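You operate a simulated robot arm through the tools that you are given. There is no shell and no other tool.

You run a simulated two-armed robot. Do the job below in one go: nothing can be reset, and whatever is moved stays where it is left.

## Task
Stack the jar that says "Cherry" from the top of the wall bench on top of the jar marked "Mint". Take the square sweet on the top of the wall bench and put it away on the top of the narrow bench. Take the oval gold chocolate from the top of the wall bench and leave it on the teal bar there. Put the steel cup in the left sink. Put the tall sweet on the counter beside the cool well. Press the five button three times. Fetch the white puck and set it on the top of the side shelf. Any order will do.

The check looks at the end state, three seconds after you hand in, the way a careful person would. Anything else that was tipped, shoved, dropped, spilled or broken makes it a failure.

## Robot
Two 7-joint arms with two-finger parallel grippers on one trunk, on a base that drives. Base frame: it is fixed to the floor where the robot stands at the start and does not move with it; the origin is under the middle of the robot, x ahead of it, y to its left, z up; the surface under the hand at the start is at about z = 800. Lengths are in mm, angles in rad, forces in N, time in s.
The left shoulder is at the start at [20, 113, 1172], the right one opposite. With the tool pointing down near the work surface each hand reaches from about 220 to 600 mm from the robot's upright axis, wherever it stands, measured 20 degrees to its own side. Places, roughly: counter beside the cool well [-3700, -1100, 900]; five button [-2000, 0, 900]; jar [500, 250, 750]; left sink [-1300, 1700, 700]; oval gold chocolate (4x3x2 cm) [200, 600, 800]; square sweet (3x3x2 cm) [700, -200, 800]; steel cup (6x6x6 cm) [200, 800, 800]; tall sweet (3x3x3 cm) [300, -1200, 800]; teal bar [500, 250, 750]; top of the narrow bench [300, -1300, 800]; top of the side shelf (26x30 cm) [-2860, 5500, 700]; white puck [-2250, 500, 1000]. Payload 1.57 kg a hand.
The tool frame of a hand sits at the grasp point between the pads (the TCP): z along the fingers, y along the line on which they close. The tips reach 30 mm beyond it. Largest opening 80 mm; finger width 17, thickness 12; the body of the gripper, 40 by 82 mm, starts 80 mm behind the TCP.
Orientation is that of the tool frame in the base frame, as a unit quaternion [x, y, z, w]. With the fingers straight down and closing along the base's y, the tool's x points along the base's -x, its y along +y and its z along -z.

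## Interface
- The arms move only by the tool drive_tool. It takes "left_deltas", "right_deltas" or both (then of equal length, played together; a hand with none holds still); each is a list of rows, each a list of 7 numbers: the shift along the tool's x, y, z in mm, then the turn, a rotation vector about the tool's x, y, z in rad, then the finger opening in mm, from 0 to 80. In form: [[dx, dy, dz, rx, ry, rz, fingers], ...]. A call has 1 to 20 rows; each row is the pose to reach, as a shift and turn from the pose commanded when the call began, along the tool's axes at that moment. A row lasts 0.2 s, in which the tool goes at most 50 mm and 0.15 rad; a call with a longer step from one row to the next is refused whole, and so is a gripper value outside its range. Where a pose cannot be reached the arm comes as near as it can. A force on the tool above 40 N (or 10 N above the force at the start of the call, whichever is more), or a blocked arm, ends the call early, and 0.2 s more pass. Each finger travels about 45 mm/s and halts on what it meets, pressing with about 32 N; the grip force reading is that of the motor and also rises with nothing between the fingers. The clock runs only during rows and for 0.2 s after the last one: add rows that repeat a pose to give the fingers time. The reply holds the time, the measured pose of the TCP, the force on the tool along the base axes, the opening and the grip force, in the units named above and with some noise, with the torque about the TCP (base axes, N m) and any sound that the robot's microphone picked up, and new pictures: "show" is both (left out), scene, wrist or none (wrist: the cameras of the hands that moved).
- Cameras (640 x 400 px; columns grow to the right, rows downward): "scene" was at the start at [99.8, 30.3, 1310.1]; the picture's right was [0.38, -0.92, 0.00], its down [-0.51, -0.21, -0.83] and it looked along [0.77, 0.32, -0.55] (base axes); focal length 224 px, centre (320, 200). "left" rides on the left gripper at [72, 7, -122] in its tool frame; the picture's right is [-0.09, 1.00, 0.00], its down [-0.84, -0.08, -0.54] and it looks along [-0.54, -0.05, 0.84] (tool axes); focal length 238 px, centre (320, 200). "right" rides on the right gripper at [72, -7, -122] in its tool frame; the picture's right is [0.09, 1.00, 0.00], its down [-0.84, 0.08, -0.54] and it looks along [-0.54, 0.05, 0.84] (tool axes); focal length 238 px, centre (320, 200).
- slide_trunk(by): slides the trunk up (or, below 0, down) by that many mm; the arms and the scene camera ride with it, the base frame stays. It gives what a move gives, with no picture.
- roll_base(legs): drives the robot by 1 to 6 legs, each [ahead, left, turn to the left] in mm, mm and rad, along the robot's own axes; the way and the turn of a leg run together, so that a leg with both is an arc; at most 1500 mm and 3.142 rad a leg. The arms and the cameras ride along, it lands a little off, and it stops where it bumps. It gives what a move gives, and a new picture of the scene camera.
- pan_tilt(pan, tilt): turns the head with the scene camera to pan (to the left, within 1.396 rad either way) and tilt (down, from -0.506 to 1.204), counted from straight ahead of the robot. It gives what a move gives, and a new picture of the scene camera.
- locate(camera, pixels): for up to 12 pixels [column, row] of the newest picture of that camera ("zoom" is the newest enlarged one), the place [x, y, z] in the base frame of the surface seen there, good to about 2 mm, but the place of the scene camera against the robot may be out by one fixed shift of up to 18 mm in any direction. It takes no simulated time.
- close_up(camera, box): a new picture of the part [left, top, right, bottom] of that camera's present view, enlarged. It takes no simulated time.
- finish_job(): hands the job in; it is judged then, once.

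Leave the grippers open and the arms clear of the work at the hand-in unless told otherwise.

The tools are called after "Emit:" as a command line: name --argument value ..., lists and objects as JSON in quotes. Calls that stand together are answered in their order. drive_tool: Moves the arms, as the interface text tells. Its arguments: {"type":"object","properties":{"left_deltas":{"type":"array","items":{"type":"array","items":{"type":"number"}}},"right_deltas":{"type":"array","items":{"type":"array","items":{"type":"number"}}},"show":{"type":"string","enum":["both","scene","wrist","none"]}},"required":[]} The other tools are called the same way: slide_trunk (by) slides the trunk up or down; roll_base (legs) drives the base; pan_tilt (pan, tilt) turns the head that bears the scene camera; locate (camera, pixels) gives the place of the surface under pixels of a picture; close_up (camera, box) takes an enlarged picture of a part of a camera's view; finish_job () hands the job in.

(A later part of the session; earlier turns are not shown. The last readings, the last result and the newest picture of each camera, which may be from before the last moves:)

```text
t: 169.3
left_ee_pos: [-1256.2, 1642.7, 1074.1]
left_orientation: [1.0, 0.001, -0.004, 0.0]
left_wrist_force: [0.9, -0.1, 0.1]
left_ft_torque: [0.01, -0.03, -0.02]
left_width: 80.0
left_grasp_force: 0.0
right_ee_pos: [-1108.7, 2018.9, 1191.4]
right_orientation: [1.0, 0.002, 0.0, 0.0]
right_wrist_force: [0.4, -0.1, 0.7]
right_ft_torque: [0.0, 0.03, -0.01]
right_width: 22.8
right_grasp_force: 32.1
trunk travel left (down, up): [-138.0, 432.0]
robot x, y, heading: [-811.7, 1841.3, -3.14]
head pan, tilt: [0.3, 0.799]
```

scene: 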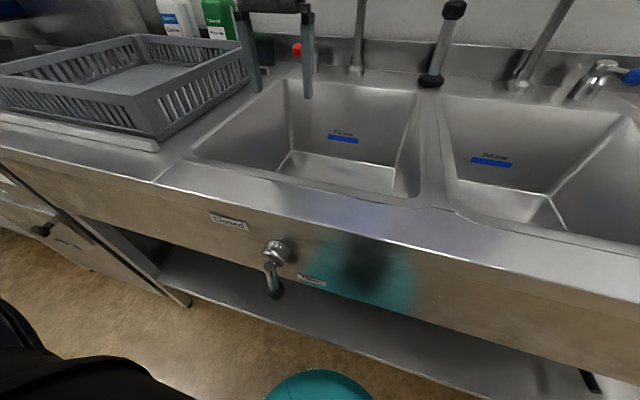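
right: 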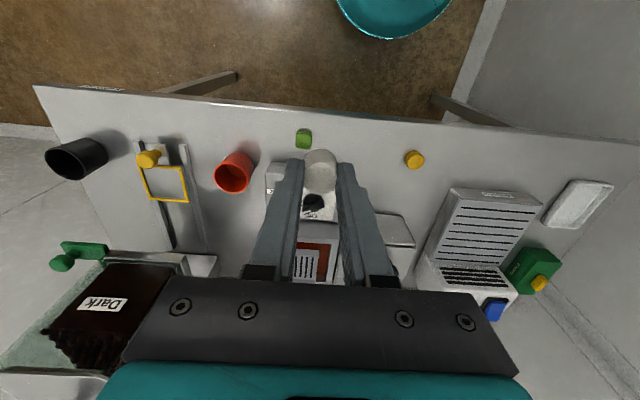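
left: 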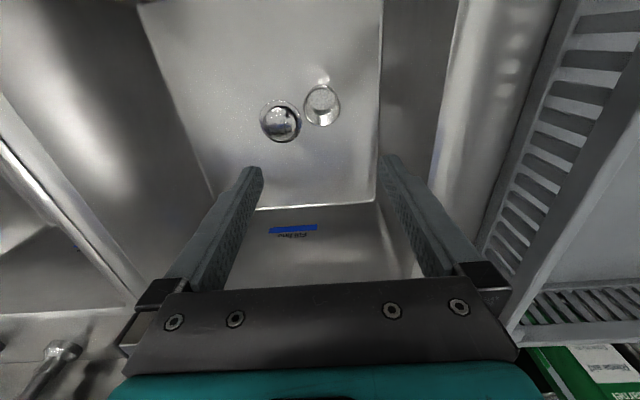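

The cup stands upright in the left sink. I'll draw the left hand back, back the base off to the middle of the aisle, and look for the way round to the other side.

Emit:
drive_tool --left_deltas '[[45, 0, 0, 0, 0, 0, 80], [90, 0, 0, 0, 0, 0, 80], [135, 0, 0, 0, 0, 0, 80], [150, 0, 0, 0, 0, 0, 80]]' --show "none"

Emit:
roll_base --legs '[[-380, 0, 0]]'

Emit:
pan_tilt --pan -1.2 --tilt 0.3

```text
t: 170.3
left_ee_pos: [-1103.7, 1641.8, 1076.0]
left_orientation: [1.0, 0.002, -0.004, -0.001]
left_wrist_force: [0.1, 0.0, -0.4]
left_ft_torque: [-0.01, 0.02, -0.02]
left_width: 80.0
left_grasp_force: 0.1
right_ee_pos: [-1108.0, 2020.4, 1190.6]
right_orientation: [1.0, 0.0, 0.0, 0.0]
right_wrist_force: [0.6, -0.1, 0.3]
right_ft_torque: [0.04, -0.01, 0.0]
right_width: 22.4
right_grasp_force: 31.8
trunk travel left (down, up): [-138.0, 432.0]
robot x, y, heading: [-814.1, 1846.3, -3.14]
head pan, tilt: [0.3, 0.799]
```

```text
t: 172.7
left_ee_pos: [-720.7, 1642.8, 1075.9]
left_orientation: [1.0, -0.001, -0.004, 0.0]
left_wrist_force: [0.3, -0.7, 0.7]
left_ft_torque: [-0.01, -0.01, 0.0]
left_width: 79.9
left_grasp_force: 0.1
right_ee_pos: [-723.6, 2021.0, 1191.3]
right_orientation: [1.0, -0.001, 0.0, 0.001]
right_wrist_force: [0.2, 0.0, 0.0]
right_ft_torque: [-0.01, 0.04, 0.01]
right_width: 22.5
right_grasp_force: 32.3
trunk travel left (down, up): [-138.0, 432.0]
robot x, y, heading: [-430.0, 1841.9, 3.144]
head pan, tilt: [0.3, 0.799]
```

scene: 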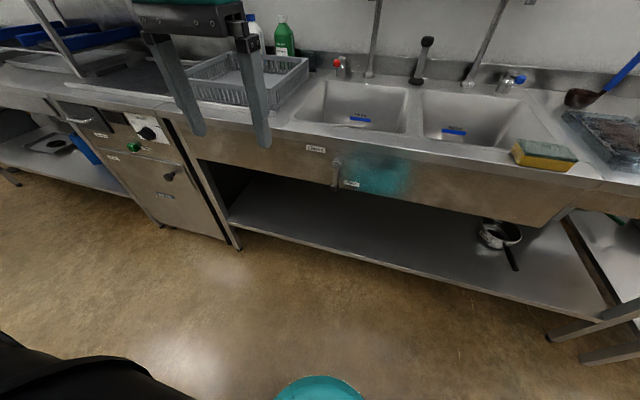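

```text
t: 174.3
left_ee_pos: [-721.0, 1642.1, 1075.4]
left_orientation: [1.0, 0.0, -0.005, -0.001]
left_wrist_force: [0.2, 0.2, 0.2]
left_ft_torque: [0.0, 0.01, -0.01]
left_width: 79.9
left_grasp_force: 0.1
right_ee_pos: [-724.9, 2021.1, 1190.0]
right_orientation: [1.0, -0.001, 0.0, 0.001]
right_wrist_force: [-0.5, -0.5, -0.9]
right_ft_torque: [0.02, 0.02, 0.03]
right_width: 22.4
right_grasp_force: 31.7
trunk travel left (down, up): [-138.0, 432.0]
robot x, y, heading: [-427.0, 1844.6, 3.143]
head pan, tilt: [-1.201, 0.3]
```

scene: 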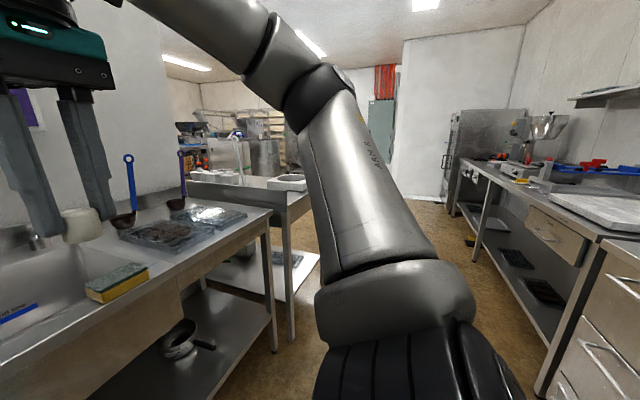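

The wall behind the sinks seems to end farther along +y, with an open area beyond it. I'll turn right a quarter turn to face +y and look.

Emit:
roll_base --legs '[[0, 0, -1.571]]'

Emit:
pan_tilt --pan 0.35 --tilt 0.25

```text
t: 178.5
left_ee_pos: [-630.5, 2136.8, 1075.6]
left_orientation: [-0.706, 0.708, 0.001, 0.003]
left_wrist_force: [0.2, 0.5, -0.7]
left_ft_torque: [0.04, -0.04, 0.03]
left_width: 80.1
left_grasp_force: 0.0
right_ee_pos: [-252.6, 2138.7, 1190.5]
right_orientation: [-0.706, 0.708, 0.0, 0.0]
right_wrist_force: [0.5, -0.2, 0.1]
right_ft_torque: [0.02, 0.03, -0.02]
right_width: 22.4
right_grasp_force: 32.1
trunk travel left (down, up): [-138.0, 432.0]
robot x, y, heading: [-428.3, 1845.1, 1.567]
head pan, tilt: [-1.201, 0.3]
```

scene: 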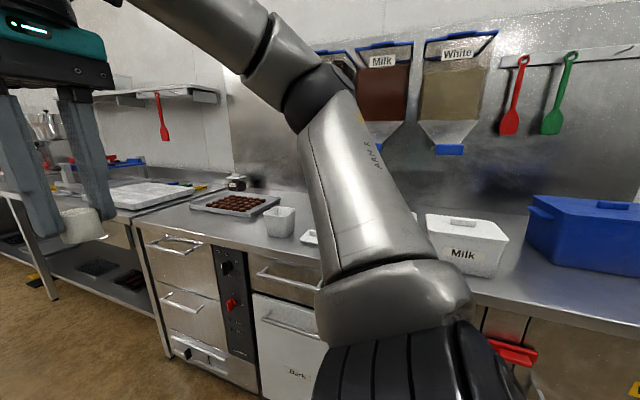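

```text
t: 180.2
left_ee_pos: [-630.0, 2135.4, 1075.0]
left_orientation: [-0.707, 0.708, 0.002, 0.003]
left_wrist_force: [-0.4, -0.5, 0.0]
left_ft_torque: [-0.01, 0.0, 0.0]
left_width: 80.0
left_grasp_force: 0.1
right_ee_pos: [-251.9, 2139.3, 1189.1]
right_orientation: [-0.706, 0.708, 0.0, 0.0]
right_wrist_force: [-0.2, 0.3, 0.2]
right_ft_torque: [0.02, 0.02, -0.02]
right_width: 22.6
right_grasp_force: 31.0
trunk travel left (down, up): [-138.0, 432.0]
robot x, y, heading: [-429.0, 1844.0, 1.57]
head pan, tilt: [0.351, 0.25]
```

scene: 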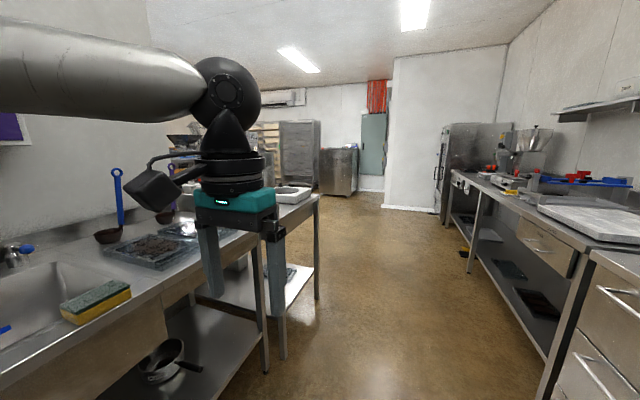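

Emit:
locate --camera "scene" --pixels '[[318, 205], [310, 190], [370, 260], [350, 195], [385, 207], [262, 365], [165, 110], [300, 150], [330, 180], [440, 212], [265, 155], [400, 100]]'

```text
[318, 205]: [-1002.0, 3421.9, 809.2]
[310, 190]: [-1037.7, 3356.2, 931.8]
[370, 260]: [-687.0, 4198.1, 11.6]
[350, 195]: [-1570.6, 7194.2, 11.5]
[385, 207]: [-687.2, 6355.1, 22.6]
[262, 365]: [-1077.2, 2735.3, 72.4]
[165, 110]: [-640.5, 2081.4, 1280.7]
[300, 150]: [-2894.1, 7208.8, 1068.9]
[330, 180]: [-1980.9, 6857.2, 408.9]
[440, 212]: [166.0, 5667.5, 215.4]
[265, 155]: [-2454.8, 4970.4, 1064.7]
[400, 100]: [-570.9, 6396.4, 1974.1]
```

The floor ahead is clear; the table row on the left ends at y≈3420. I'll drive ahead 2050 mm along the aisle.

Emit:
roll_base --legs '[[1450, 0, 0], [650, 0, 0]]'

Emit:
pan_tilt --pan 1.3 --tilt 0.25

```text
t: 190.7
left_ee_pos: [-670.9, 4251.7, 1074.9]
left_orientation: [0.718, -0.696, -0.002, -0.003]
left_wrist_force: [0.8, 0.6, 0.3]
left_ft_torque: [-0.03, -0.01, 0.03]
left_width: 79.9
left_grasp_force: 0.1
right_ee_pos: [-293.6, 4267.9, 1190.2]
right_orientation: [0.718, -0.696, -0.001, 0.0]
right_wrist_force: [-0.4, -0.2, -1.3]
right_ft_torque: [0.0, 0.03, -0.02]
right_width: 22.7
right_grasp_force: 32.3
trunk travel left (down, up): [-138.0, 432.0]
robot x, y, heading: [-461.5, 3970.6, 1.608]
head pan, tilt: [0.351, 0.25]
```

scene: 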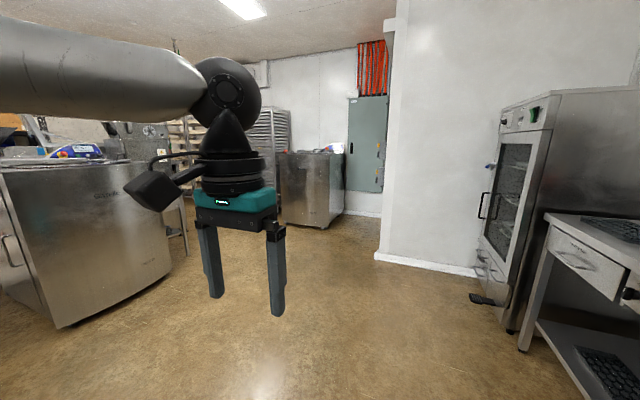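

```text
t: 191.9
left_ee_pos: [-670.2, 4252.0, 1076.4]
left_orientation: [0.718, -0.696, -0.004, -0.003]
left_wrist_force: [-0.5, -0.9, 0.8]
left_ft_torque: [0.0, 0.01, 0.04]
left_width: 80.1
left_grasp_force: 0.1
right_ee_pos: [-293.5, 4267.3, 1190.5]
right_orientation: [0.719, -0.695, 0.001, 0.001]
right_wrist_force: [-0.3, 0.3, 0.0]
right_ft_torque: [-0.02, -0.05, 0.0]
right_width: 22.4
right_grasp_force: 32.3
trunk travel left (down, up): [-138.0, 432.0]
robot x, y, heading: [-459.9, 3965.6, 1.6]
head pan, tilt: [1.3, 0.25]
```

scene: 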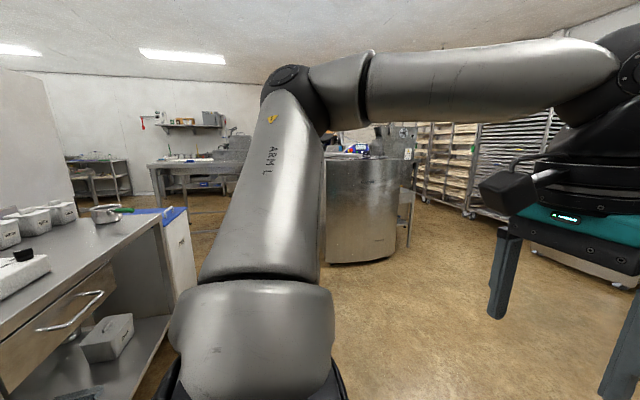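

Emit:
locate --camera "scene" --pixels '[[185, 215], [195, 280], [340, 260], [390, 180], [200, 210], [235, 225], [140, 180], [90, 190], [240, 150], [420, 300], [180, 380], [340, 165]]'

Emit:
close_up --camera "scene" --box '[40, 90, 280, 240]'

```text
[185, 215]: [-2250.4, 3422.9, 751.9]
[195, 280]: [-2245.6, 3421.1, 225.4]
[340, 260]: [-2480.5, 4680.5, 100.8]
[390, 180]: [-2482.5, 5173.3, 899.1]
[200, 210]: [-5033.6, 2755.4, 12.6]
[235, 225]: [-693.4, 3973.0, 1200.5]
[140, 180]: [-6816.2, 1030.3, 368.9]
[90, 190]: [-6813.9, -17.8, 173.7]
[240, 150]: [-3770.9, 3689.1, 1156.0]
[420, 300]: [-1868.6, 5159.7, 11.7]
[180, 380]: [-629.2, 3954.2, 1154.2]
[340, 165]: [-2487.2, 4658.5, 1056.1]
```

```text
2.67 times, centred on (160, 165) of scene
```

zoom: 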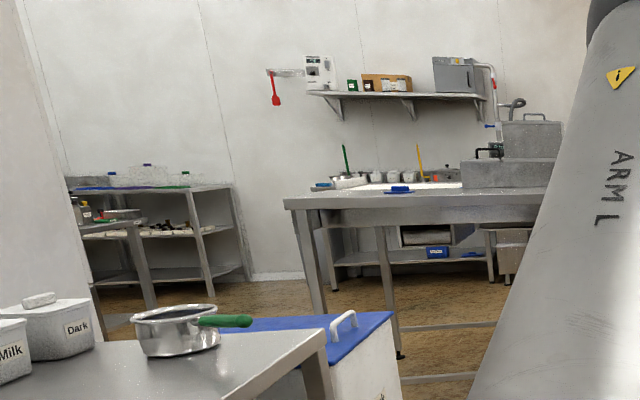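

A large room opens to the −x side. I'll turn left to face −x and drive along y≈4000, between the table block (y≤3420) and the machine (y≥4680).

Emit:
roll_base --legs '[[0, 0, 1.535]]'

Emit:
pan_tilt --pan 0.0 --tilt 0.35

```text
t: 196.1
left_ee_pos: [-750.5, 3762.6, 1077.5]
left_orientation: [1.0, 0.003, -0.004, -0.001]
left_wrist_force: [0.1, 0.3, -0.5]
left_ft_torque: [0.02, -0.01, 0.01]
left_width: 79.7
left_grasp_force: 0.0
right_ee_pos: [-755.0, 4141.8, 1190.3]
right_orientation: [1.0, 0.004, 0.0, 0.0]
right_wrist_force: [-0.8, 0.1, -1.2]
right_ft_torque: [0.03, 0.02, 0.01]
right_width: 22.3
right_grasp_force: 30.8
trunk travel left (down, up): [-138.0, 432.0]
robot x, y, heading: [-458.2, 3968.8, -3.136]
head pan, tilt: [1.3, 0.25]
```

scene: 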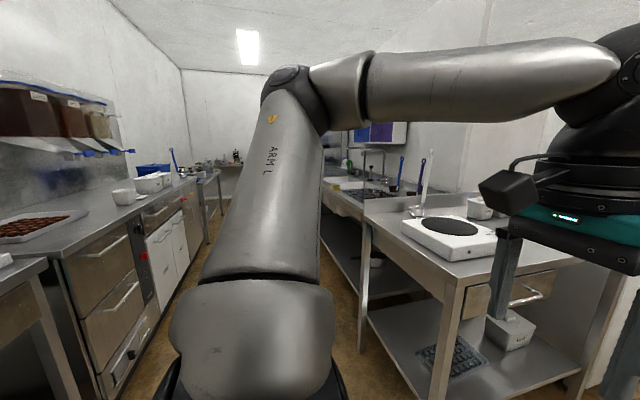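

```text
t: 197.6
left_ee_pos: [-750.7, 3763.9, 1075.1]
left_orientation: [1.0, 0.003, -0.005, -0.001]
left_wrist_force: [0.1, 0.4, 0.2]
left_ft_torque: [0.0, -0.01, 0.0]
left_width: 79.9
left_grasp_force: 0.1
right_ee_pos: [-756.8, 4141.5, 1190.8]
right_orientation: [1.0, 0.003, 0.0, 0.0]
right_wrist_force: [1.0, 0.0, 0.1]
right_ft_torque: [0.04, 0.01, -0.01]
right_width: 22.9
right_grasp_force: 32.0
trunk travel left (down, up): [-138.0, 432.0]
robot x, y, heading: [-460.9, 3967.0, -3.133]
head pan, tilt: [0.0, 0.351]
```

scene: 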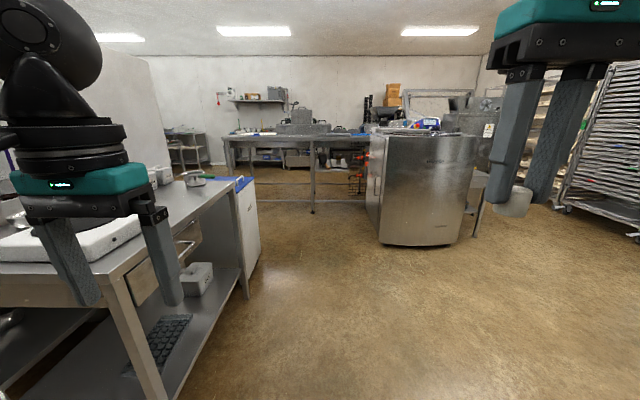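

The way ahead is free between the table on the left and the steel machine on the right. I'll drive ahead 2250 mm.

Emit:
roll_base --legs '[[1450, 0, 0], [850, 0, 0]]'

Emit:
pan_tilt --pan 1.0 --tilt 0.3

Emit:
pan_tilt --pan -1.0 --tilt 0.35

```text
t: 208.8
left_ee_pos: [-3035.5, 3680.3, 1075.1]
left_orientation: [1.0, 0.022, -0.004, 0.0]
left_wrist_force: [0.7, 0.2, -0.1]
left_ft_torque: [0.01, -0.02, -0.01]
left_width: 79.9
left_grasp_force: 0.1
right_ee_pos: [-3053.3, 4058.7, 1191.4]
right_orientation: [1.0, 0.02, 0.0, 0.0]
right_wrist_force: [0.5, 0.2, 0.1]
right_ft_torque: [0.04, 0.01, 0.01]
right_width: 22.9
right_grasp_force: 32.3
trunk travel left (down, up): [-138.0, 432.0]
robot x, y, heading: [-2751.3, 3894.4, -3.101]
head pan, tilt: [0.0, 0.351]
```

scene: 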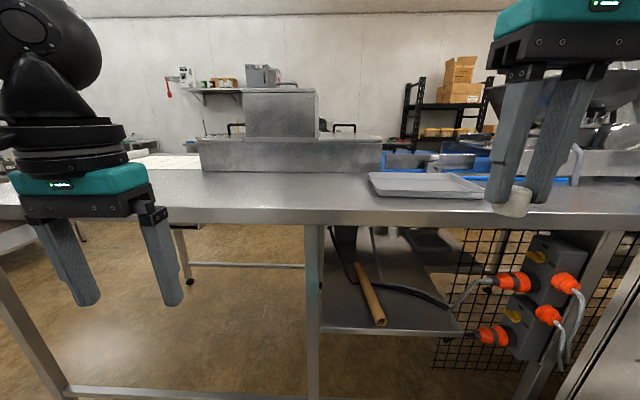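

```text
t: 210.1
left_ee_pos: [-3034.3, 3680.9, 1075.9]
left_orientation: [1.0, 0.021, -0.005, 0.0]
left_wrist_force: [-0.1, 0.3, 1.1]
left_ft_torque: [0.0, -0.01, 0.0]
left_width: 80.1
left_grasp_force: 0.0
right_ee_pos: [-3053.6, 4058.7, 1191.0]
right_orientation: [1.0, 0.022, 0.0, 0.001]
right_wrist_force: [0.0, 0.4, -0.2]
right_ft_torque: [0.0, 0.0, -0.02]
right_width: 22.6
right_grasp_force: 32.0
trunk travel left (down, up): [-138.0, 432.0]
robot x, y, heading: [-2749.1, 3894.8, -3.099]
head pan, tilt: [1.0, 0.3]
```

scene: 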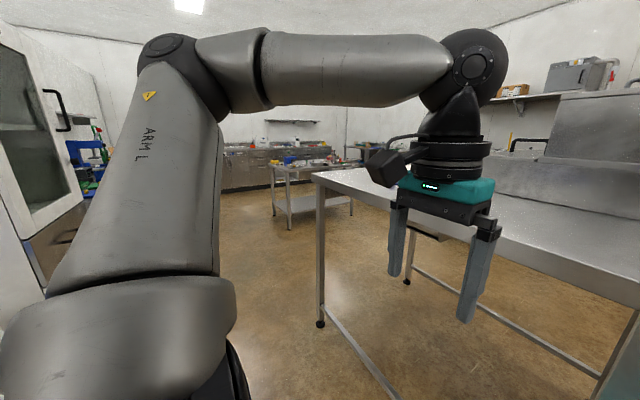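

```text
t: 212.0
left_ee_pos: [-3033.9, 3680.1, 1075.7]
left_orientation: [1.0, 0.022, -0.005, -0.001]
left_wrist_force: [-0.6, -0.3, -0.2]
left_ft_torque: [0.04, 0.0, -0.02]
left_width: 79.9
left_grasp_force: 0.1
right_ee_pos: [-3053.5, 4057.6, 1190.7]
right_orientation: [1.0, 0.02, 0.0, 0.001]
right_wrist_force: [0.6, 0.6, 0.4]
right_ft_torque: [-0.01, 0.01, -0.03]
right_width: 22.6
right_grasp_force: 32.0
trunk travel left (down, up): [-138.0, 432.0]
robot x, y, heading: [-2750.3, 3892.6, -3.103]
head pan, tilt: [-1.0, 0.351]
```

scene: 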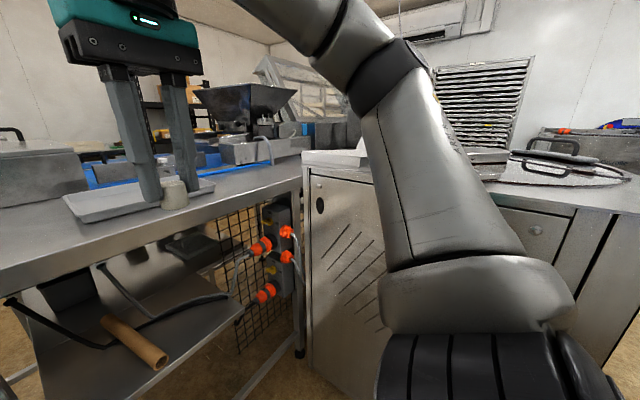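

Emit:
pan_tilt --pan 1.0 --tilt 0.3

Emit:
locate --camera "scene" --pixels '[[30, 200], [75, 210], [320, 185], [318, 320], [250, 250], [290, 170], [280, 220], [350, 205], [640, 260], [400, 200], [300, 145], [230, 180]]'

Emit:
close_up --camera "scene" --box '[200, 90, 420, 240]'

```text
t: 214.0
left_ee_pos: [-3034.5, 3680.5, 1075.5]
left_orientation: [1.0, 0.021, -0.004, -0.001]
left_wrist_force: [0.1, 0.1, 0.5]
left_ft_torque: [0.01, -0.01, -0.01]
left_width: 80.0
left_grasp_force: 0.0
right_ee_pos: [-3055.0, 4058.1, 1189.9]
right_orientation: [1.0, 0.021, 0.0, 0.001]
right_wrist_force: [-0.5, -0.6, 0.8]
right_ft_torque: [0.0, -0.01, -0.02]
right_width: 22.6
right_grasp_force: 32.1
trunk travel left (down, up): [-138.0, 432.0]
robot x, y, heading: [-2755.9, 3893.4, -3.1]
head pan, tilt: [1.0, 0.3]
```

scene: 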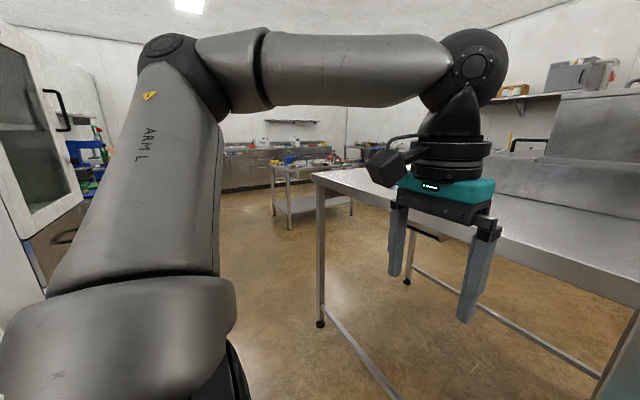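

```text
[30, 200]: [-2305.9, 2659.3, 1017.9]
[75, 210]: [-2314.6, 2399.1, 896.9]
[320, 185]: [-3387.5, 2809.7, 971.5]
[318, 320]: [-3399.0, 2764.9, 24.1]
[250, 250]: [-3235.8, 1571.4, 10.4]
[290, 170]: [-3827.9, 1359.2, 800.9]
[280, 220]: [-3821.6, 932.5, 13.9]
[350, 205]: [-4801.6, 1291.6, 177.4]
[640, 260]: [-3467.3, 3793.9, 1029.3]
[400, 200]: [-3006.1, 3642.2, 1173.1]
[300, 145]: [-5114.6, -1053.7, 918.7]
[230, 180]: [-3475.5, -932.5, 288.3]
```

```text
2.67 times, centred on (310, 165) of scene
```

zoom: 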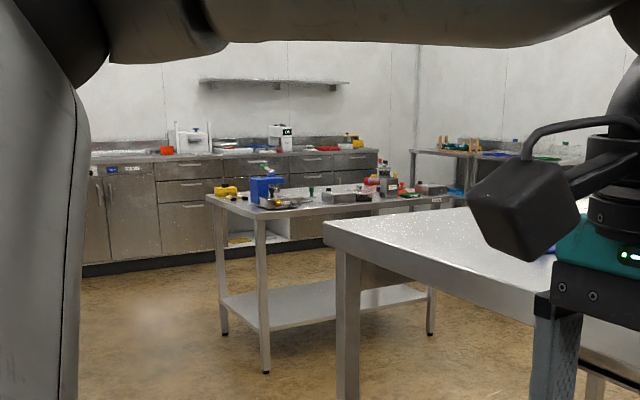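

The passage toward −y runs between the glass cabinet (x≈-2300) and the long table (x≈-3390). I'll turn left to face −y and look down it.

Emit:
roll_base --legs '[[0, 0, 1.53]]'

Emit:
pan_tilt --pan 0.1 --tilt 0.25

```text
t: 218.1
left_ee_pos: [-2547.7, 3604.8, 1074.4]
left_orientation: [0.704, 0.711, -0.004, 0.002]
left_wrist_force: [-0.5, 0.4, 0.8]
left_ft_torque: [0.04, -0.02, 0.0]
left_width: 80.2
left_grasp_force: 0.1
right_ee_pos: [-2924.9, 3598.6, 1189.4]
right_orientation: [0.703, 0.711, 0.0, 0.0]
right_wrist_force: [0.0, 0.6, 0.1]
right_ft_torque: [-0.01, -0.01, -0.02]
right_width: 22.7
right_grasp_force: 32.1
trunk travel left (down, up): [-138.0, 432.0]
robot x, y, heading: [-2750.7, 3896.3, -1.561]
head pan, tilt: [1.0, 0.3]
```

scene: 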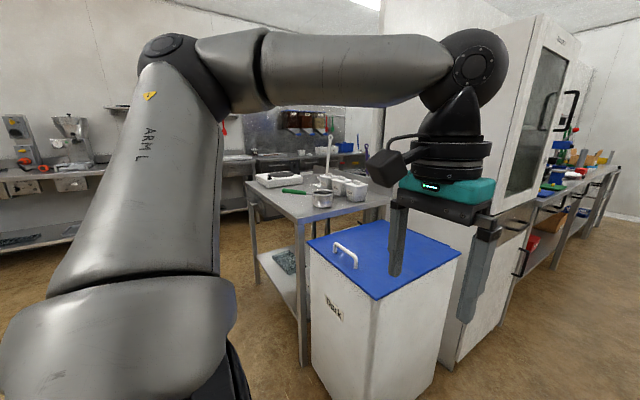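

```text
t: 219.3
left_ee_pos: [-2547.1, 3604.4, 1075.7]
left_orientation: [0.703, 0.711, -0.004, 0.002]
left_wrist_force: [1.1, -1.1, 0.2]
left_ft_torque: [0.01, -0.01, 0.0]
left_width: 80.0
left_grasp_force: 0.0
right_ee_pos: [-2924.9, 3598.4, 1190.1]
right_orientation: [0.704, 0.711, -0.001, 0.0]
right_wrist_force: [-0.4, -0.3, -0.1]
right_ft_torque: [-0.03, 0.0, -0.02]
right_width: 22.6
right_grasp_force: 31.6
trunk travel left (down, up): [-138.0, 432.0]
robot x, y, heading: [-2750.3, 3894.1, -1.562]
head pan, tilt: [0.099, 0.25]
```

scene: 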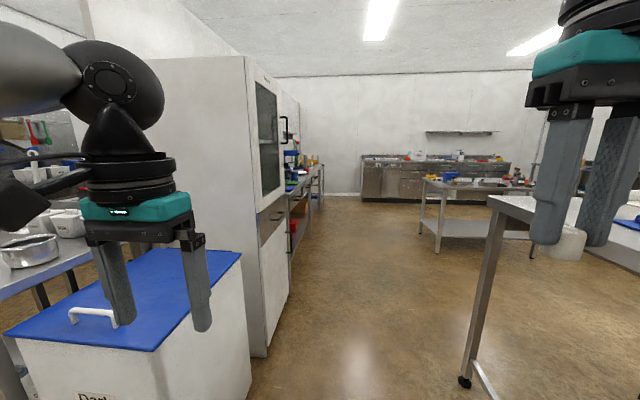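

The passage is clear. I'll shift 110 mm right to be central and drive ahead 1450 mm, then look again.

Emit:
roll_base --legs '[[0, -110, -0.01], [1450, 0, 0]]'

Emit:
pan_tilt --pan 0.5 --tilt 0.35

```text
t: 227.3
left_ee_pos: [-2658.5, 2162.3, 1074.8]
left_orientation: [0.708, 0.707, -0.004, 0.003]
left_wrist_force: [0.5, 0.1, 0.6]
left_ft_torque: [-0.02, -0.03, -0.03]
left_width: 80.0
left_grasp_force: 0.1
right_ee_pos: [-3036.0, 2160.9, 1189.9]
right_orientation: [0.708, 0.706, 0.0, 0.0]
right_wrist_force: [-0.1, -0.6, -0.2]
right_ft_torque: [0.0, 0.06, -0.01]
right_width: 22.7
right_grasp_force: 32.0
trunk travel left (down, up): [-138.0, 432.0]
robot x, y, heading: [-2859.2, 2454.7, -1.566]
head pan, tilt: [0.099, 0.25]
```

scene: 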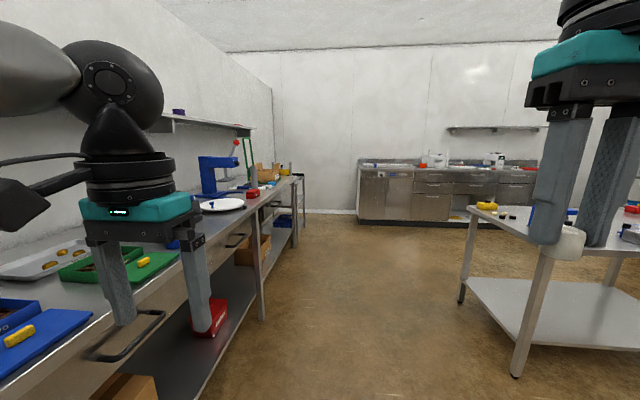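

```text
t: 228.1
left_ee_pos: [-2658.2, 2163.2, 1075.3]
left_orientation: [0.707, 0.707, -0.004, 0.002]
left_wrist_force: [0.4, 0.3, -0.2]
left_ft_torque: [-0.03, 0.04, 0.0]
left_width: 80.1
left_grasp_force: 0.1
right_ee_pos: [-3036.0, 2159.2, 1190.3]
right_orientation: [0.707, 0.707, 0.0, 0.0]
right_wrist_force: [0.4, -0.7, -0.7]
right_ft_torque: [0.03, -0.02, 0.01]
right_width: 22.5
right_grasp_force: 31.4
trunk travel left (down, up): [-138.0, 432.0]
robot x, y, heading: [-2859.7, 2454.0, -1.573]
head pan, tilt: [0.499, 0.351]
```

scene: 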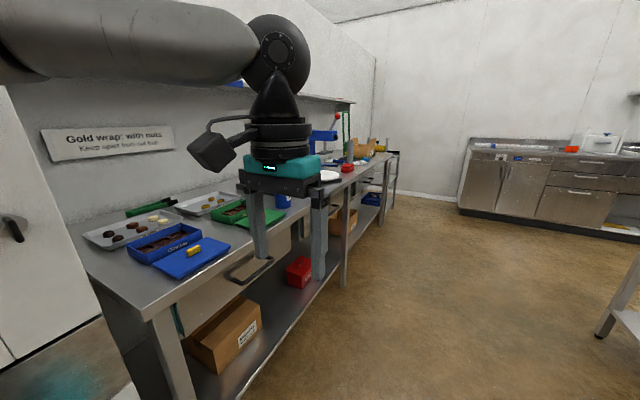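

Emit:
locate --camera "scene" --pixels '[[150, 318], [340, 195], [325, 175], [390, 155], [340, 285], [460, 205], [600, 335], [400, 180], [365, 150], [590, 150], [500, 150], [338, 120]]'

Emit:
close_up --camera "scene" --box '[280, 90, 480, 220]'

Emit:
close_up --camera "scene" --box '[450, 110, 640, 240]'

```text
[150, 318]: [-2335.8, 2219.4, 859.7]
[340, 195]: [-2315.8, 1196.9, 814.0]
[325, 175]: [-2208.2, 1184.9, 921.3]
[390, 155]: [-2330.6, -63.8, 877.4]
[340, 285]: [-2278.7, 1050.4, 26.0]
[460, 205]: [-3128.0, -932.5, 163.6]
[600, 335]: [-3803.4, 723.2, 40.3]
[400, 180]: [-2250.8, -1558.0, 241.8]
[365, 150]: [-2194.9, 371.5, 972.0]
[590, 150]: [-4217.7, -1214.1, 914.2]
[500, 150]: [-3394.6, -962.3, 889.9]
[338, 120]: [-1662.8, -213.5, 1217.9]
```

```text
3.08 times, centred on (380, 155) of scene
```

zoom: 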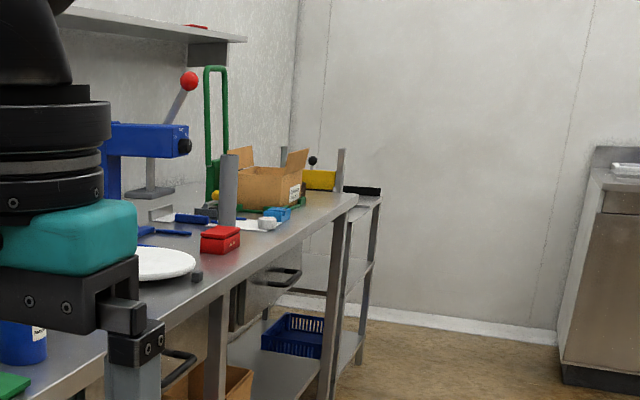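

```text
3.08 times, centred on (545, 175) of scene
```

zoom: 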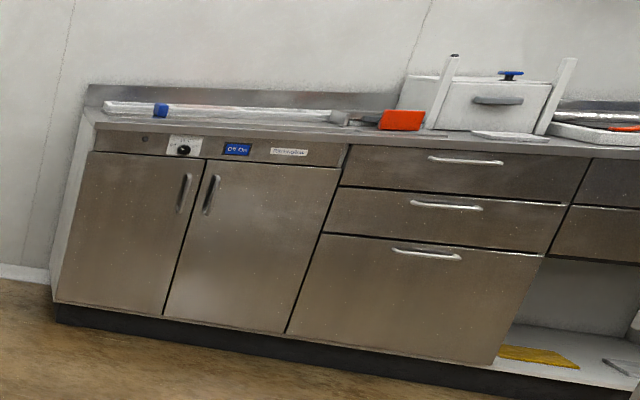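

The drawers counter ahead has its front at y≈-932, from x≈-3130 to −5100. I'll drive on 1400 mm, then 1150 mm, down the passage, and look at the counter.

Emit:
roll_base --legs '[[1400, 0, 0], [1150, 0, 0]]'

Emit:
pan_tilt --pan -0.6 --tilt 0.45

Emit:
pan_tilt --pan 1.2 --tilt 0.4

```text
t: 240.5
left_ee_pos: [-2575.6, -370.1, 1076.0]
left_orientation: [0.695, 0.719, -0.002, 0.002]
left_wrist_force: [-0.5, 0.0, 0.0]
left_ft_torque: [0.0, 0.0, -0.02]
left_width: 80.0
left_grasp_force: 0.1
right_ee_pos: [-2953.0, -386.7, 1190.1]
right_orientation: [0.695, 0.719, 0.0, 0.0]
right_wrist_force: [0.9, 0.5, -0.2]
right_ft_torque: [0.01, -0.02, -0.02]
right_width: 22.6
right_grasp_force: 31.7
trunk travel left (down, up): [-138.0, 432.0]
robot x, y, heading: [-2784.8, -88.2, -1.537]
head pan, tilt: [0.499, 0.351]
```

scene: 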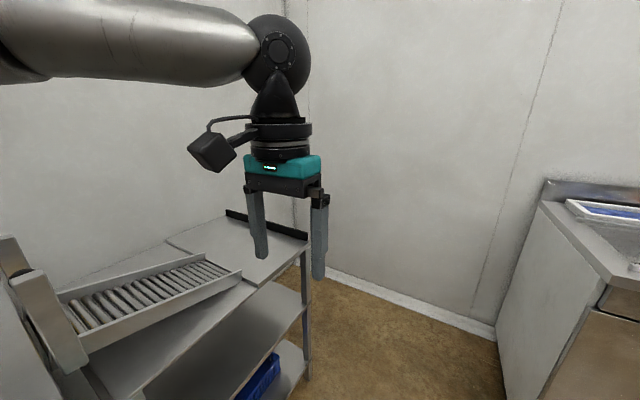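

```text
t: 241.9
left_ee_pos: [-2574.0, -369.5, 1076.2]
left_orientation: [0.695, 0.719, -0.003, 0.003]
left_wrist_force: [-0.4, -0.2, -0.3]
left_ft_torque: [0.05, -0.01, 0.0]
left_width: 80.0
left_grasp_force: 0.0
right_ee_pos: [-2952.8, -386.7, 1190.3]
right_orientation: [0.694, 0.72, 0.0, -0.001]
right_wrist_force: [0.1, -0.7, 0.3]
right_ft_torque: [0.02, 0.0, 0.03]
right_width: 22.8
right_grasp_force: 32.4
trunk travel left (down, up): [-138.0, 432.0]
robot x, y, heading: [-2786.1, -83.9, -1.537]
head pan, tilt: [-0.6, 0.45]
```

scene: 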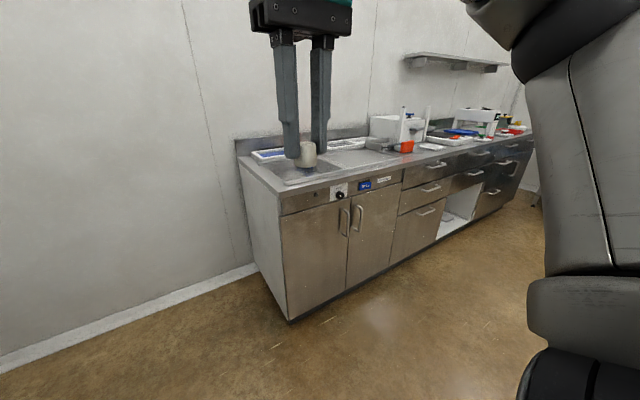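

```text
t: 243.7
left_ee_pos: [-2574.5, -371.2, 1075.2]
left_orientation: [0.694, 0.72, -0.004, 0.002]
left_wrist_force: [-1.2, -0.7, -0.1]
left_ft_torque: [0.01, 0.01, -0.03]
left_width: 80.0
left_grasp_force: 0.0
right_ee_pos: [-2952.3, -386.3, 1190.8]
right_orientation: [0.695, 0.719, 0.0, -0.001]
right_wrist_force: [0.9, 0.6, 0.2]
right_ft_torque: [0.0, 0.02, 0.03]
right_width: 22.4
right_grasp_force: 32.0
trunk travel left (down, up): [-138.0, 432.0]
robot x, y, heading: [-2785.6, -84.1, -1.533]
head pan, tilt: [1.201, 0.4]
```

scene: 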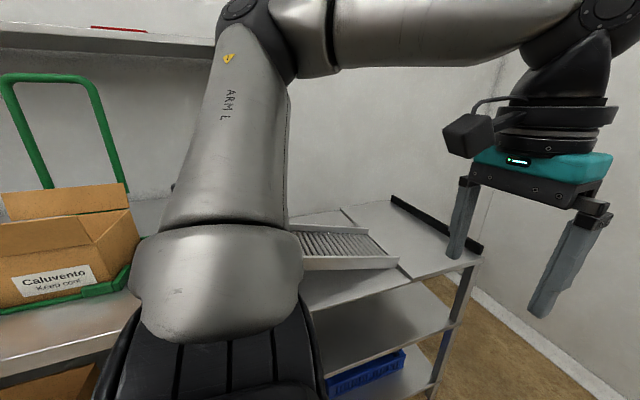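

Emit:
pan_tilt --pan -0.6 --tilt 0.45

Emit:
close_up --camera "scene" --box '[230, 90, 470, 240]'

Emit:
locate --camera "scene" --pixels '[[300, 175], [345, 160], [365, 155], [400, 152], [270, 154], [385, 143], [240, 165], [406, 147], [330, 145], [360, 165], [395, 135], [375, 150]]'

```text
t: 245.5
left_ee_pos: [-2573.3, -370.6, 1075.2]
left_orientation: [0.694, 0.72, -0.003, 0.003]
left_wrist_force: [0.8, -0.1, -0.2]
left_ft_torque: [0.01, 0.0, -0.02]
left_width: 79.8
left_grasp_force: 0.1
right_ee_pos: [-2952.4, -386.1, 1190.7]
right_orientation: [0.695, 0.719, -0.001, 0.0]
right_wrist_force: [-0.3, 1.1, 0.0]
right_ft_torque: [0.02, 0.01, -0.04]
right_width: 22.7
right_grasp_force: 31.9
trunk travel left (down, up): [-138.0, 432.0]
robot x, y, heading: [-2783.2, -85.9, -1.534]
head pan, tilt: [-0.6, 0.45]
```

scene: 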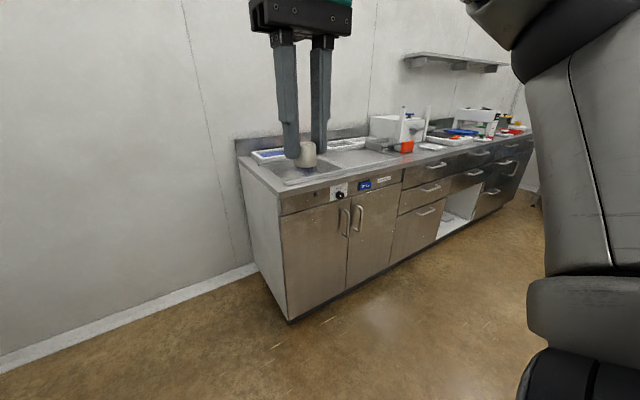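

```text
2.67 times, centred on (350, 165) of scene
```

zoom: 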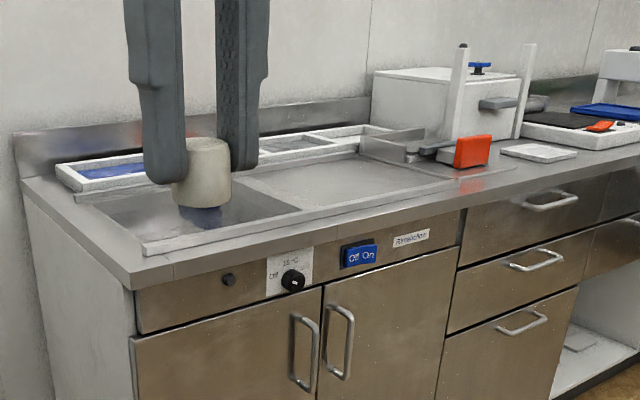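

```text
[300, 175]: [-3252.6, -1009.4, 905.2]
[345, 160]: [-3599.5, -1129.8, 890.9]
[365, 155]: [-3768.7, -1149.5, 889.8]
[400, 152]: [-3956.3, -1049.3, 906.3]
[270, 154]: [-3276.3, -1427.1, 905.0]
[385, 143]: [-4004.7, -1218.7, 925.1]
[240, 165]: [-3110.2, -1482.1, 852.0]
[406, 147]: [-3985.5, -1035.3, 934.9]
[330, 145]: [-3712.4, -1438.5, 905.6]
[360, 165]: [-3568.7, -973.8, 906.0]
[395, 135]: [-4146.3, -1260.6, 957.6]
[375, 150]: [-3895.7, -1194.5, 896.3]
```

The counter top carries a recessed well at its left and a flat panel to the right of it. I need a closer view: I'll straighten, roll 780 mm right, then 430 mm ahead.

Emit:
roll_base --legs '[[0, 0, -0.036], [0, -780, 0], [430, 0, 0]]'

Emit:
pan_tilt --pan -0.1 --tilt 0.6

```text
t: 252.4
left_ee_pos: [-3380.2, -822.2, 1074.9]
left_orientation: [0.708, 0.706, -0.003, 0.003]
left_wrist_force: [0.1, -0.6, 0.5]
left_ft_torque: [0.04, -0.01, -0.01]
left_width: 80.1
left_grasp_force: 0.1
right_ee_pos: [-3757.0, -825.6, 1190.0]
right_orientation: [0.708, 0.706, -0.001, 0.0]
right_wrist_force: [-0.5, 0.4, -0.7]
right_ft_torque: [-0.02, 0.01, 0.01]
right_width: 22.7
right_grasp_force: 31.8
trunk travel left (down, up): [-138.0, 432.0]
robot x, y, heading: [-3582.1, -532.7, -1.573]
head pan, tilt: [-0.6, 0.45]
```

scene: 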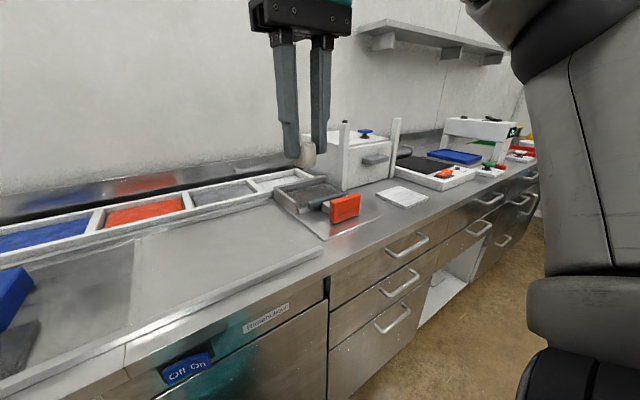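

```text
t: 253.3
left_ee_pos: [-3379.7, -822.1, 1075.5]
left_orientation: [0.708, 0.706, -0.004, 0.003]
left_wrist_force: [0.0, 0.1, 0.3]
left_ft_torque: [-0.03, 0.0, 0.01]
left_width: 79.9
left_grasp_force: 0.0
right_ee_pos: [-3758.0, -824.6, 1191.4]
right_orientation: [0.708, 0.706, 0.0, 0.0]
right_wrist_force: [0.2, 0.2, -0.2]
right_ft_torque: [0.01, 0.02, 0.0]
right_width: 22.5
right_grasp_force: 32.2
trunk travel left (down, up): [-138.0, 432.0]
robot x, y, heading: [-3579.6, -531.3, -1.569]
head pan, tilt: [-0.099, 0.6]
```

scene: 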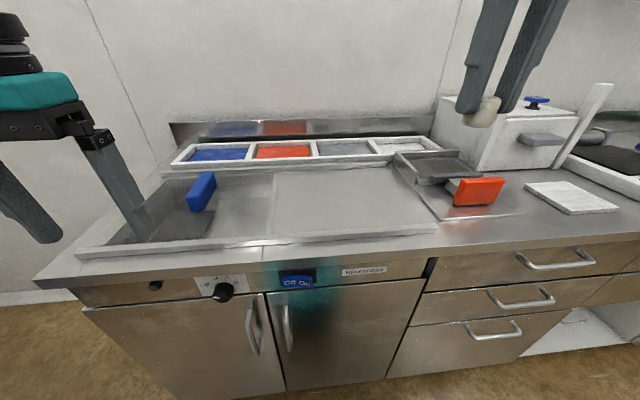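

Emit:
close_up --camera "scene" --box '[60, 120, 460, 320]'

Emit:
locate --camera "scene" --pixels '[[180, 225], [240, 200], [290, 210], [350, 200], [400, 210], [265, 238], [350, 233], [430, 225], [170, 170], [275, 185], [415, 215], [200, 192]]'

```text
1.60 times, centred on (260, 220) of scene
```

zoom: 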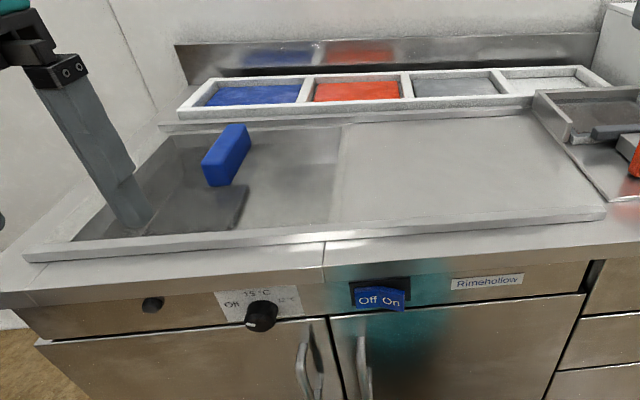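

```text
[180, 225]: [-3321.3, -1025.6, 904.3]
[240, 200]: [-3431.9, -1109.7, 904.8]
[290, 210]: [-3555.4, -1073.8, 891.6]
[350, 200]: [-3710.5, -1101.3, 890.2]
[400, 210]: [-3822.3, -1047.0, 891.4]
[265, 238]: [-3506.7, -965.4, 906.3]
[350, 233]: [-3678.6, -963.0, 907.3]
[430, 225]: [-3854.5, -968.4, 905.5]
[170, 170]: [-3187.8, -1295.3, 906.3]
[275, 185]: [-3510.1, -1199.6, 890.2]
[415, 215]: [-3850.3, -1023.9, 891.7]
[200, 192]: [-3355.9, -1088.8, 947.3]
```

The flat panel right of the well lies at about z=880 (x from −3510 to −3860, y from −970 to −1210): that's the counter beside the cool well. Before driving closer I'll look down to see how much room the base has in front of the cabinet doors.

Emit:
pan_tilt --pan 0.0 --tilt 1.2

Emit:
locate --camera "scene" --pixels '[[320, 330], [320, 300], [320, 280], [320, 250], [320, 230], [320, 200], [320, 180], [320, 350], [250, 260], [400, 260]]'

```text
t: 254.3
left_ee_pos: [-3378.8, -822.7, 1076.4]
left_orientation: [0.708, 0.706, -0.004, 0.002]
left_wrist_force: [-0.3, 0.1, 0.0]
left_ft_torque: [-0.02, 0.01, 0.0]
left_width: 80.0
left_grasp_force: 0.2
right_ee_pos: [-3757.8, -824.2, 1190.0]
right_orientation: [0.707, 0.707, 0.0, 0.001]
right_wrist_force: [0.9, -0.4, -0.7]
right_ft_torque: [-0.02, 0.01, -0.03]
right_width: 22.9
right_grasp_force: 32.3
trunk travel left (down, up): [-138.0, 432.0]
robot x, y, heading: [-3582.2, -528.0, -1.572]
head pan, tilt: [0.0, 1.201]
```

scene: 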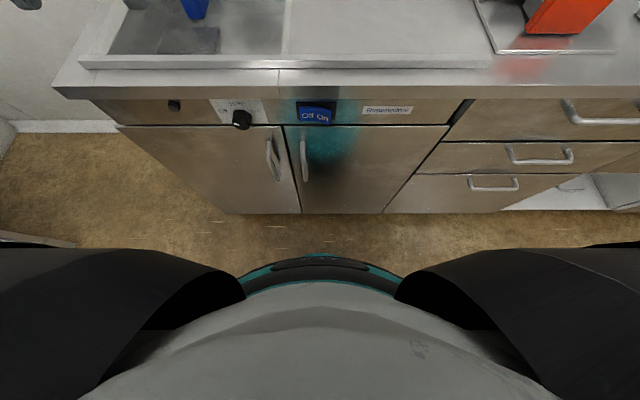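

```text
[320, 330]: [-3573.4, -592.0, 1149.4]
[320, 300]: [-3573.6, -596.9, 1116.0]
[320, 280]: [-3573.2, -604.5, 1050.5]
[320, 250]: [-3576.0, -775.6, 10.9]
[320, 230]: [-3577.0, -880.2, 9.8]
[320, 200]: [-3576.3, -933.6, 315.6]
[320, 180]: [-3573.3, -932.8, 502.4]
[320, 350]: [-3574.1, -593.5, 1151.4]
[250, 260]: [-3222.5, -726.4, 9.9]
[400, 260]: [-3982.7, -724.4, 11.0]
```

Emit:
locate --camera "scene" --pixels '[[320, 256], [320, 260], [320, 266], [250, 277], [390, 277], [320, 272]]'

```text
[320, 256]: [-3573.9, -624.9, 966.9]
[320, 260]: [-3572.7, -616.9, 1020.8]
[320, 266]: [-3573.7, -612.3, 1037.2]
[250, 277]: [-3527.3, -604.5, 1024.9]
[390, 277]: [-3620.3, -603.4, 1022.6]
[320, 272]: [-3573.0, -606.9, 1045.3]
```

The floor is visible from 230 mm ahead of my axis, so the base is narrower than that. The cabinet front is at y≈-932; I'll roll ahead 150 mm, leaving a good gap.

Emit:
roll_base --legs '[[150, 0, 0]]'

Emit:
drive_tool --right_deltas '[[0, 0, 20, 0, 0, 0, 5], [-30, 10, 50, 0, 0, 0, 5], [-60, 30, 80, 0, 0, 0, 5], [-90, 50, 110, 0, 0, 0, 5], [-115, 60, 140, 0, 0, 0, 5], [-115, 60, 160, 0, 0, 0, 5], [-115, 60, 160, 0, 0, 0, 5]]' --show "both"

```text
t: 255.7
left_ee_pos: [-3378.7, -972.0, 1076.6]
left_orientation: [0.706, 0.709, -0.003, 0.002]
left_wrist_force: [0.0, -0.2, 1.0]
left_ft_torque: [-0.02, 0.0, 0.04]
left_width: 79.9
left_grasp_force: 0.2
right_ee_pos: [-3756.2, -976.2, 1191.6]
right_orientation: [0.706, 0.708, 0.0, -0.001]
right_wrist_force: [0.5, 0.0, 0.5]
right_ft_torque: [-0.01, 0.0, 0.0]
right_width: 23.0
right_grasp_force: 31.7
trunk travel left (down, up): [-138.0, 432.0]
robot x, y, heading: [-3580.6, -680.3, -1.567]
head pan, tilt: [0.0, 1.201]
```

scene: 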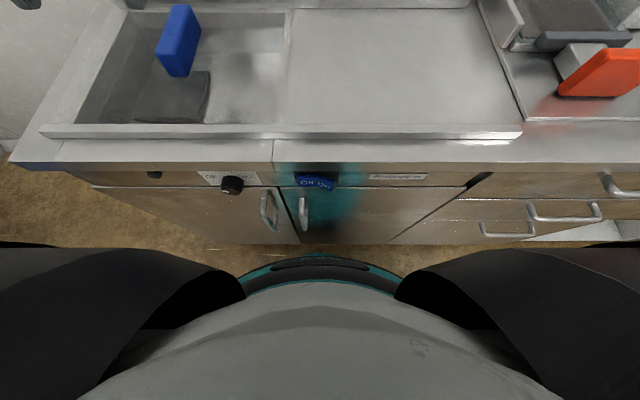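

```text
t: 257.3
left_ee_pos: [-3378.0, -970.8, 1075.8]
left_orientation: [0.706, 0.708, -0.004, 0.002]
left_wrist_force: [-0.2, 0.2, 0.3]
left_ft_torque: [-0.01, 0.01, 0.0]
left_width: 80.1
left_grasp_force: 0.0
right_ee_pos: [-3695.6, -1089.9, 1031.8]
right_orientation: [0.706, 0.708, 0.0, 0.0]
right_wrist_force: [0.2, 0.1, -0.2]
right_ft_torque: [0.02, -0.02, -0.02]
right_width: 22.5
right_grasp_force: 32.2
trunk travel left (down, up): [-138.0, 432.0]
robot x, y, heading: [-3583.3, -680.4, -1.563]
head pan, tilt: [0.0, 1.201]
```

scene: 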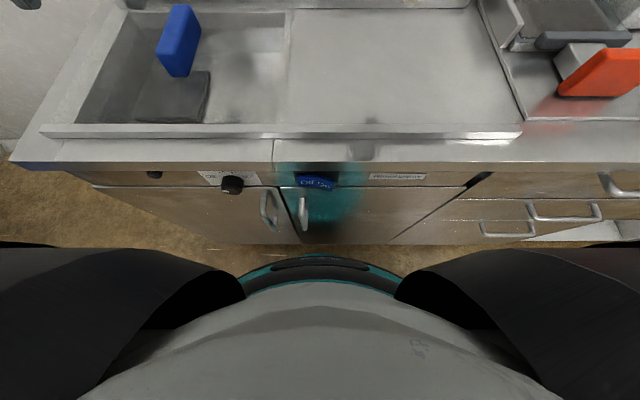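
right: 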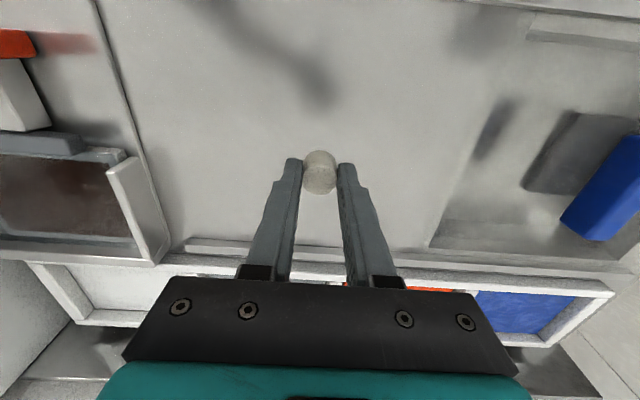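

Emit:
locate --camera "right" --pixels '[[320, 120], [250, 150], [400, 120], [250, 60], [450, 200], [130, 100], [430, 240], [500, 160], [540, 35], [220, 245], [310, 160]]'

Emit:
close_up --camera "right" --box '[80, 0, 640, 350]'

```text
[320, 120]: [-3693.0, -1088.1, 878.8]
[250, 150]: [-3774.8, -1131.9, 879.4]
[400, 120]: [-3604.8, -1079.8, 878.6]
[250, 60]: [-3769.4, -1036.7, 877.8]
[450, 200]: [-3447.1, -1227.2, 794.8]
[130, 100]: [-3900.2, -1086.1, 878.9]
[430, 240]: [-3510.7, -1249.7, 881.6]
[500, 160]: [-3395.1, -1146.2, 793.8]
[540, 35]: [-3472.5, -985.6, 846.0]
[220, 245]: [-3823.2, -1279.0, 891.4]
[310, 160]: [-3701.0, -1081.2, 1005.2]
```

```text
1.14 times, centred on (360, 175) of right
```

zoom: 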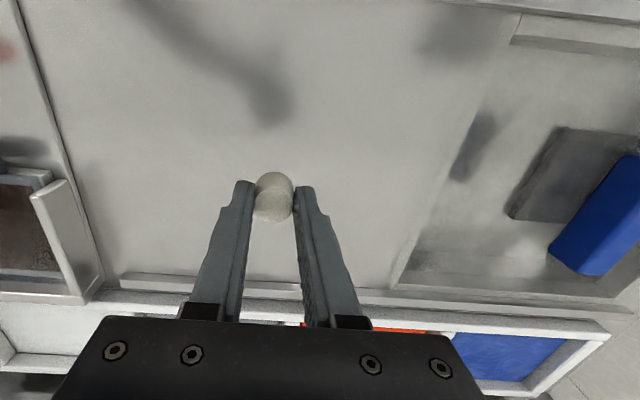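

Emit:
close_up --camera "right" --box '[270, 130, 370, 210]'

```text
5.00 times, centred on (320, 170) of right
```

zoom: 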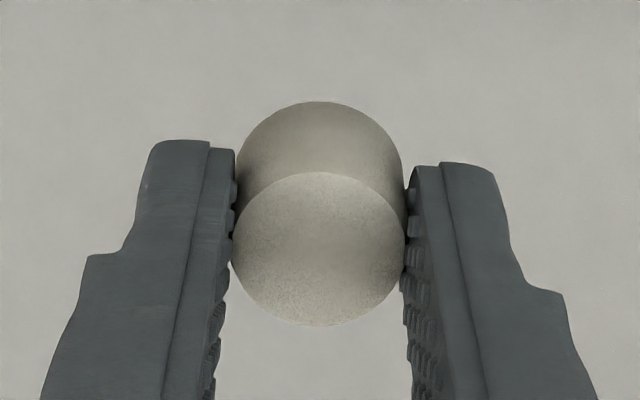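

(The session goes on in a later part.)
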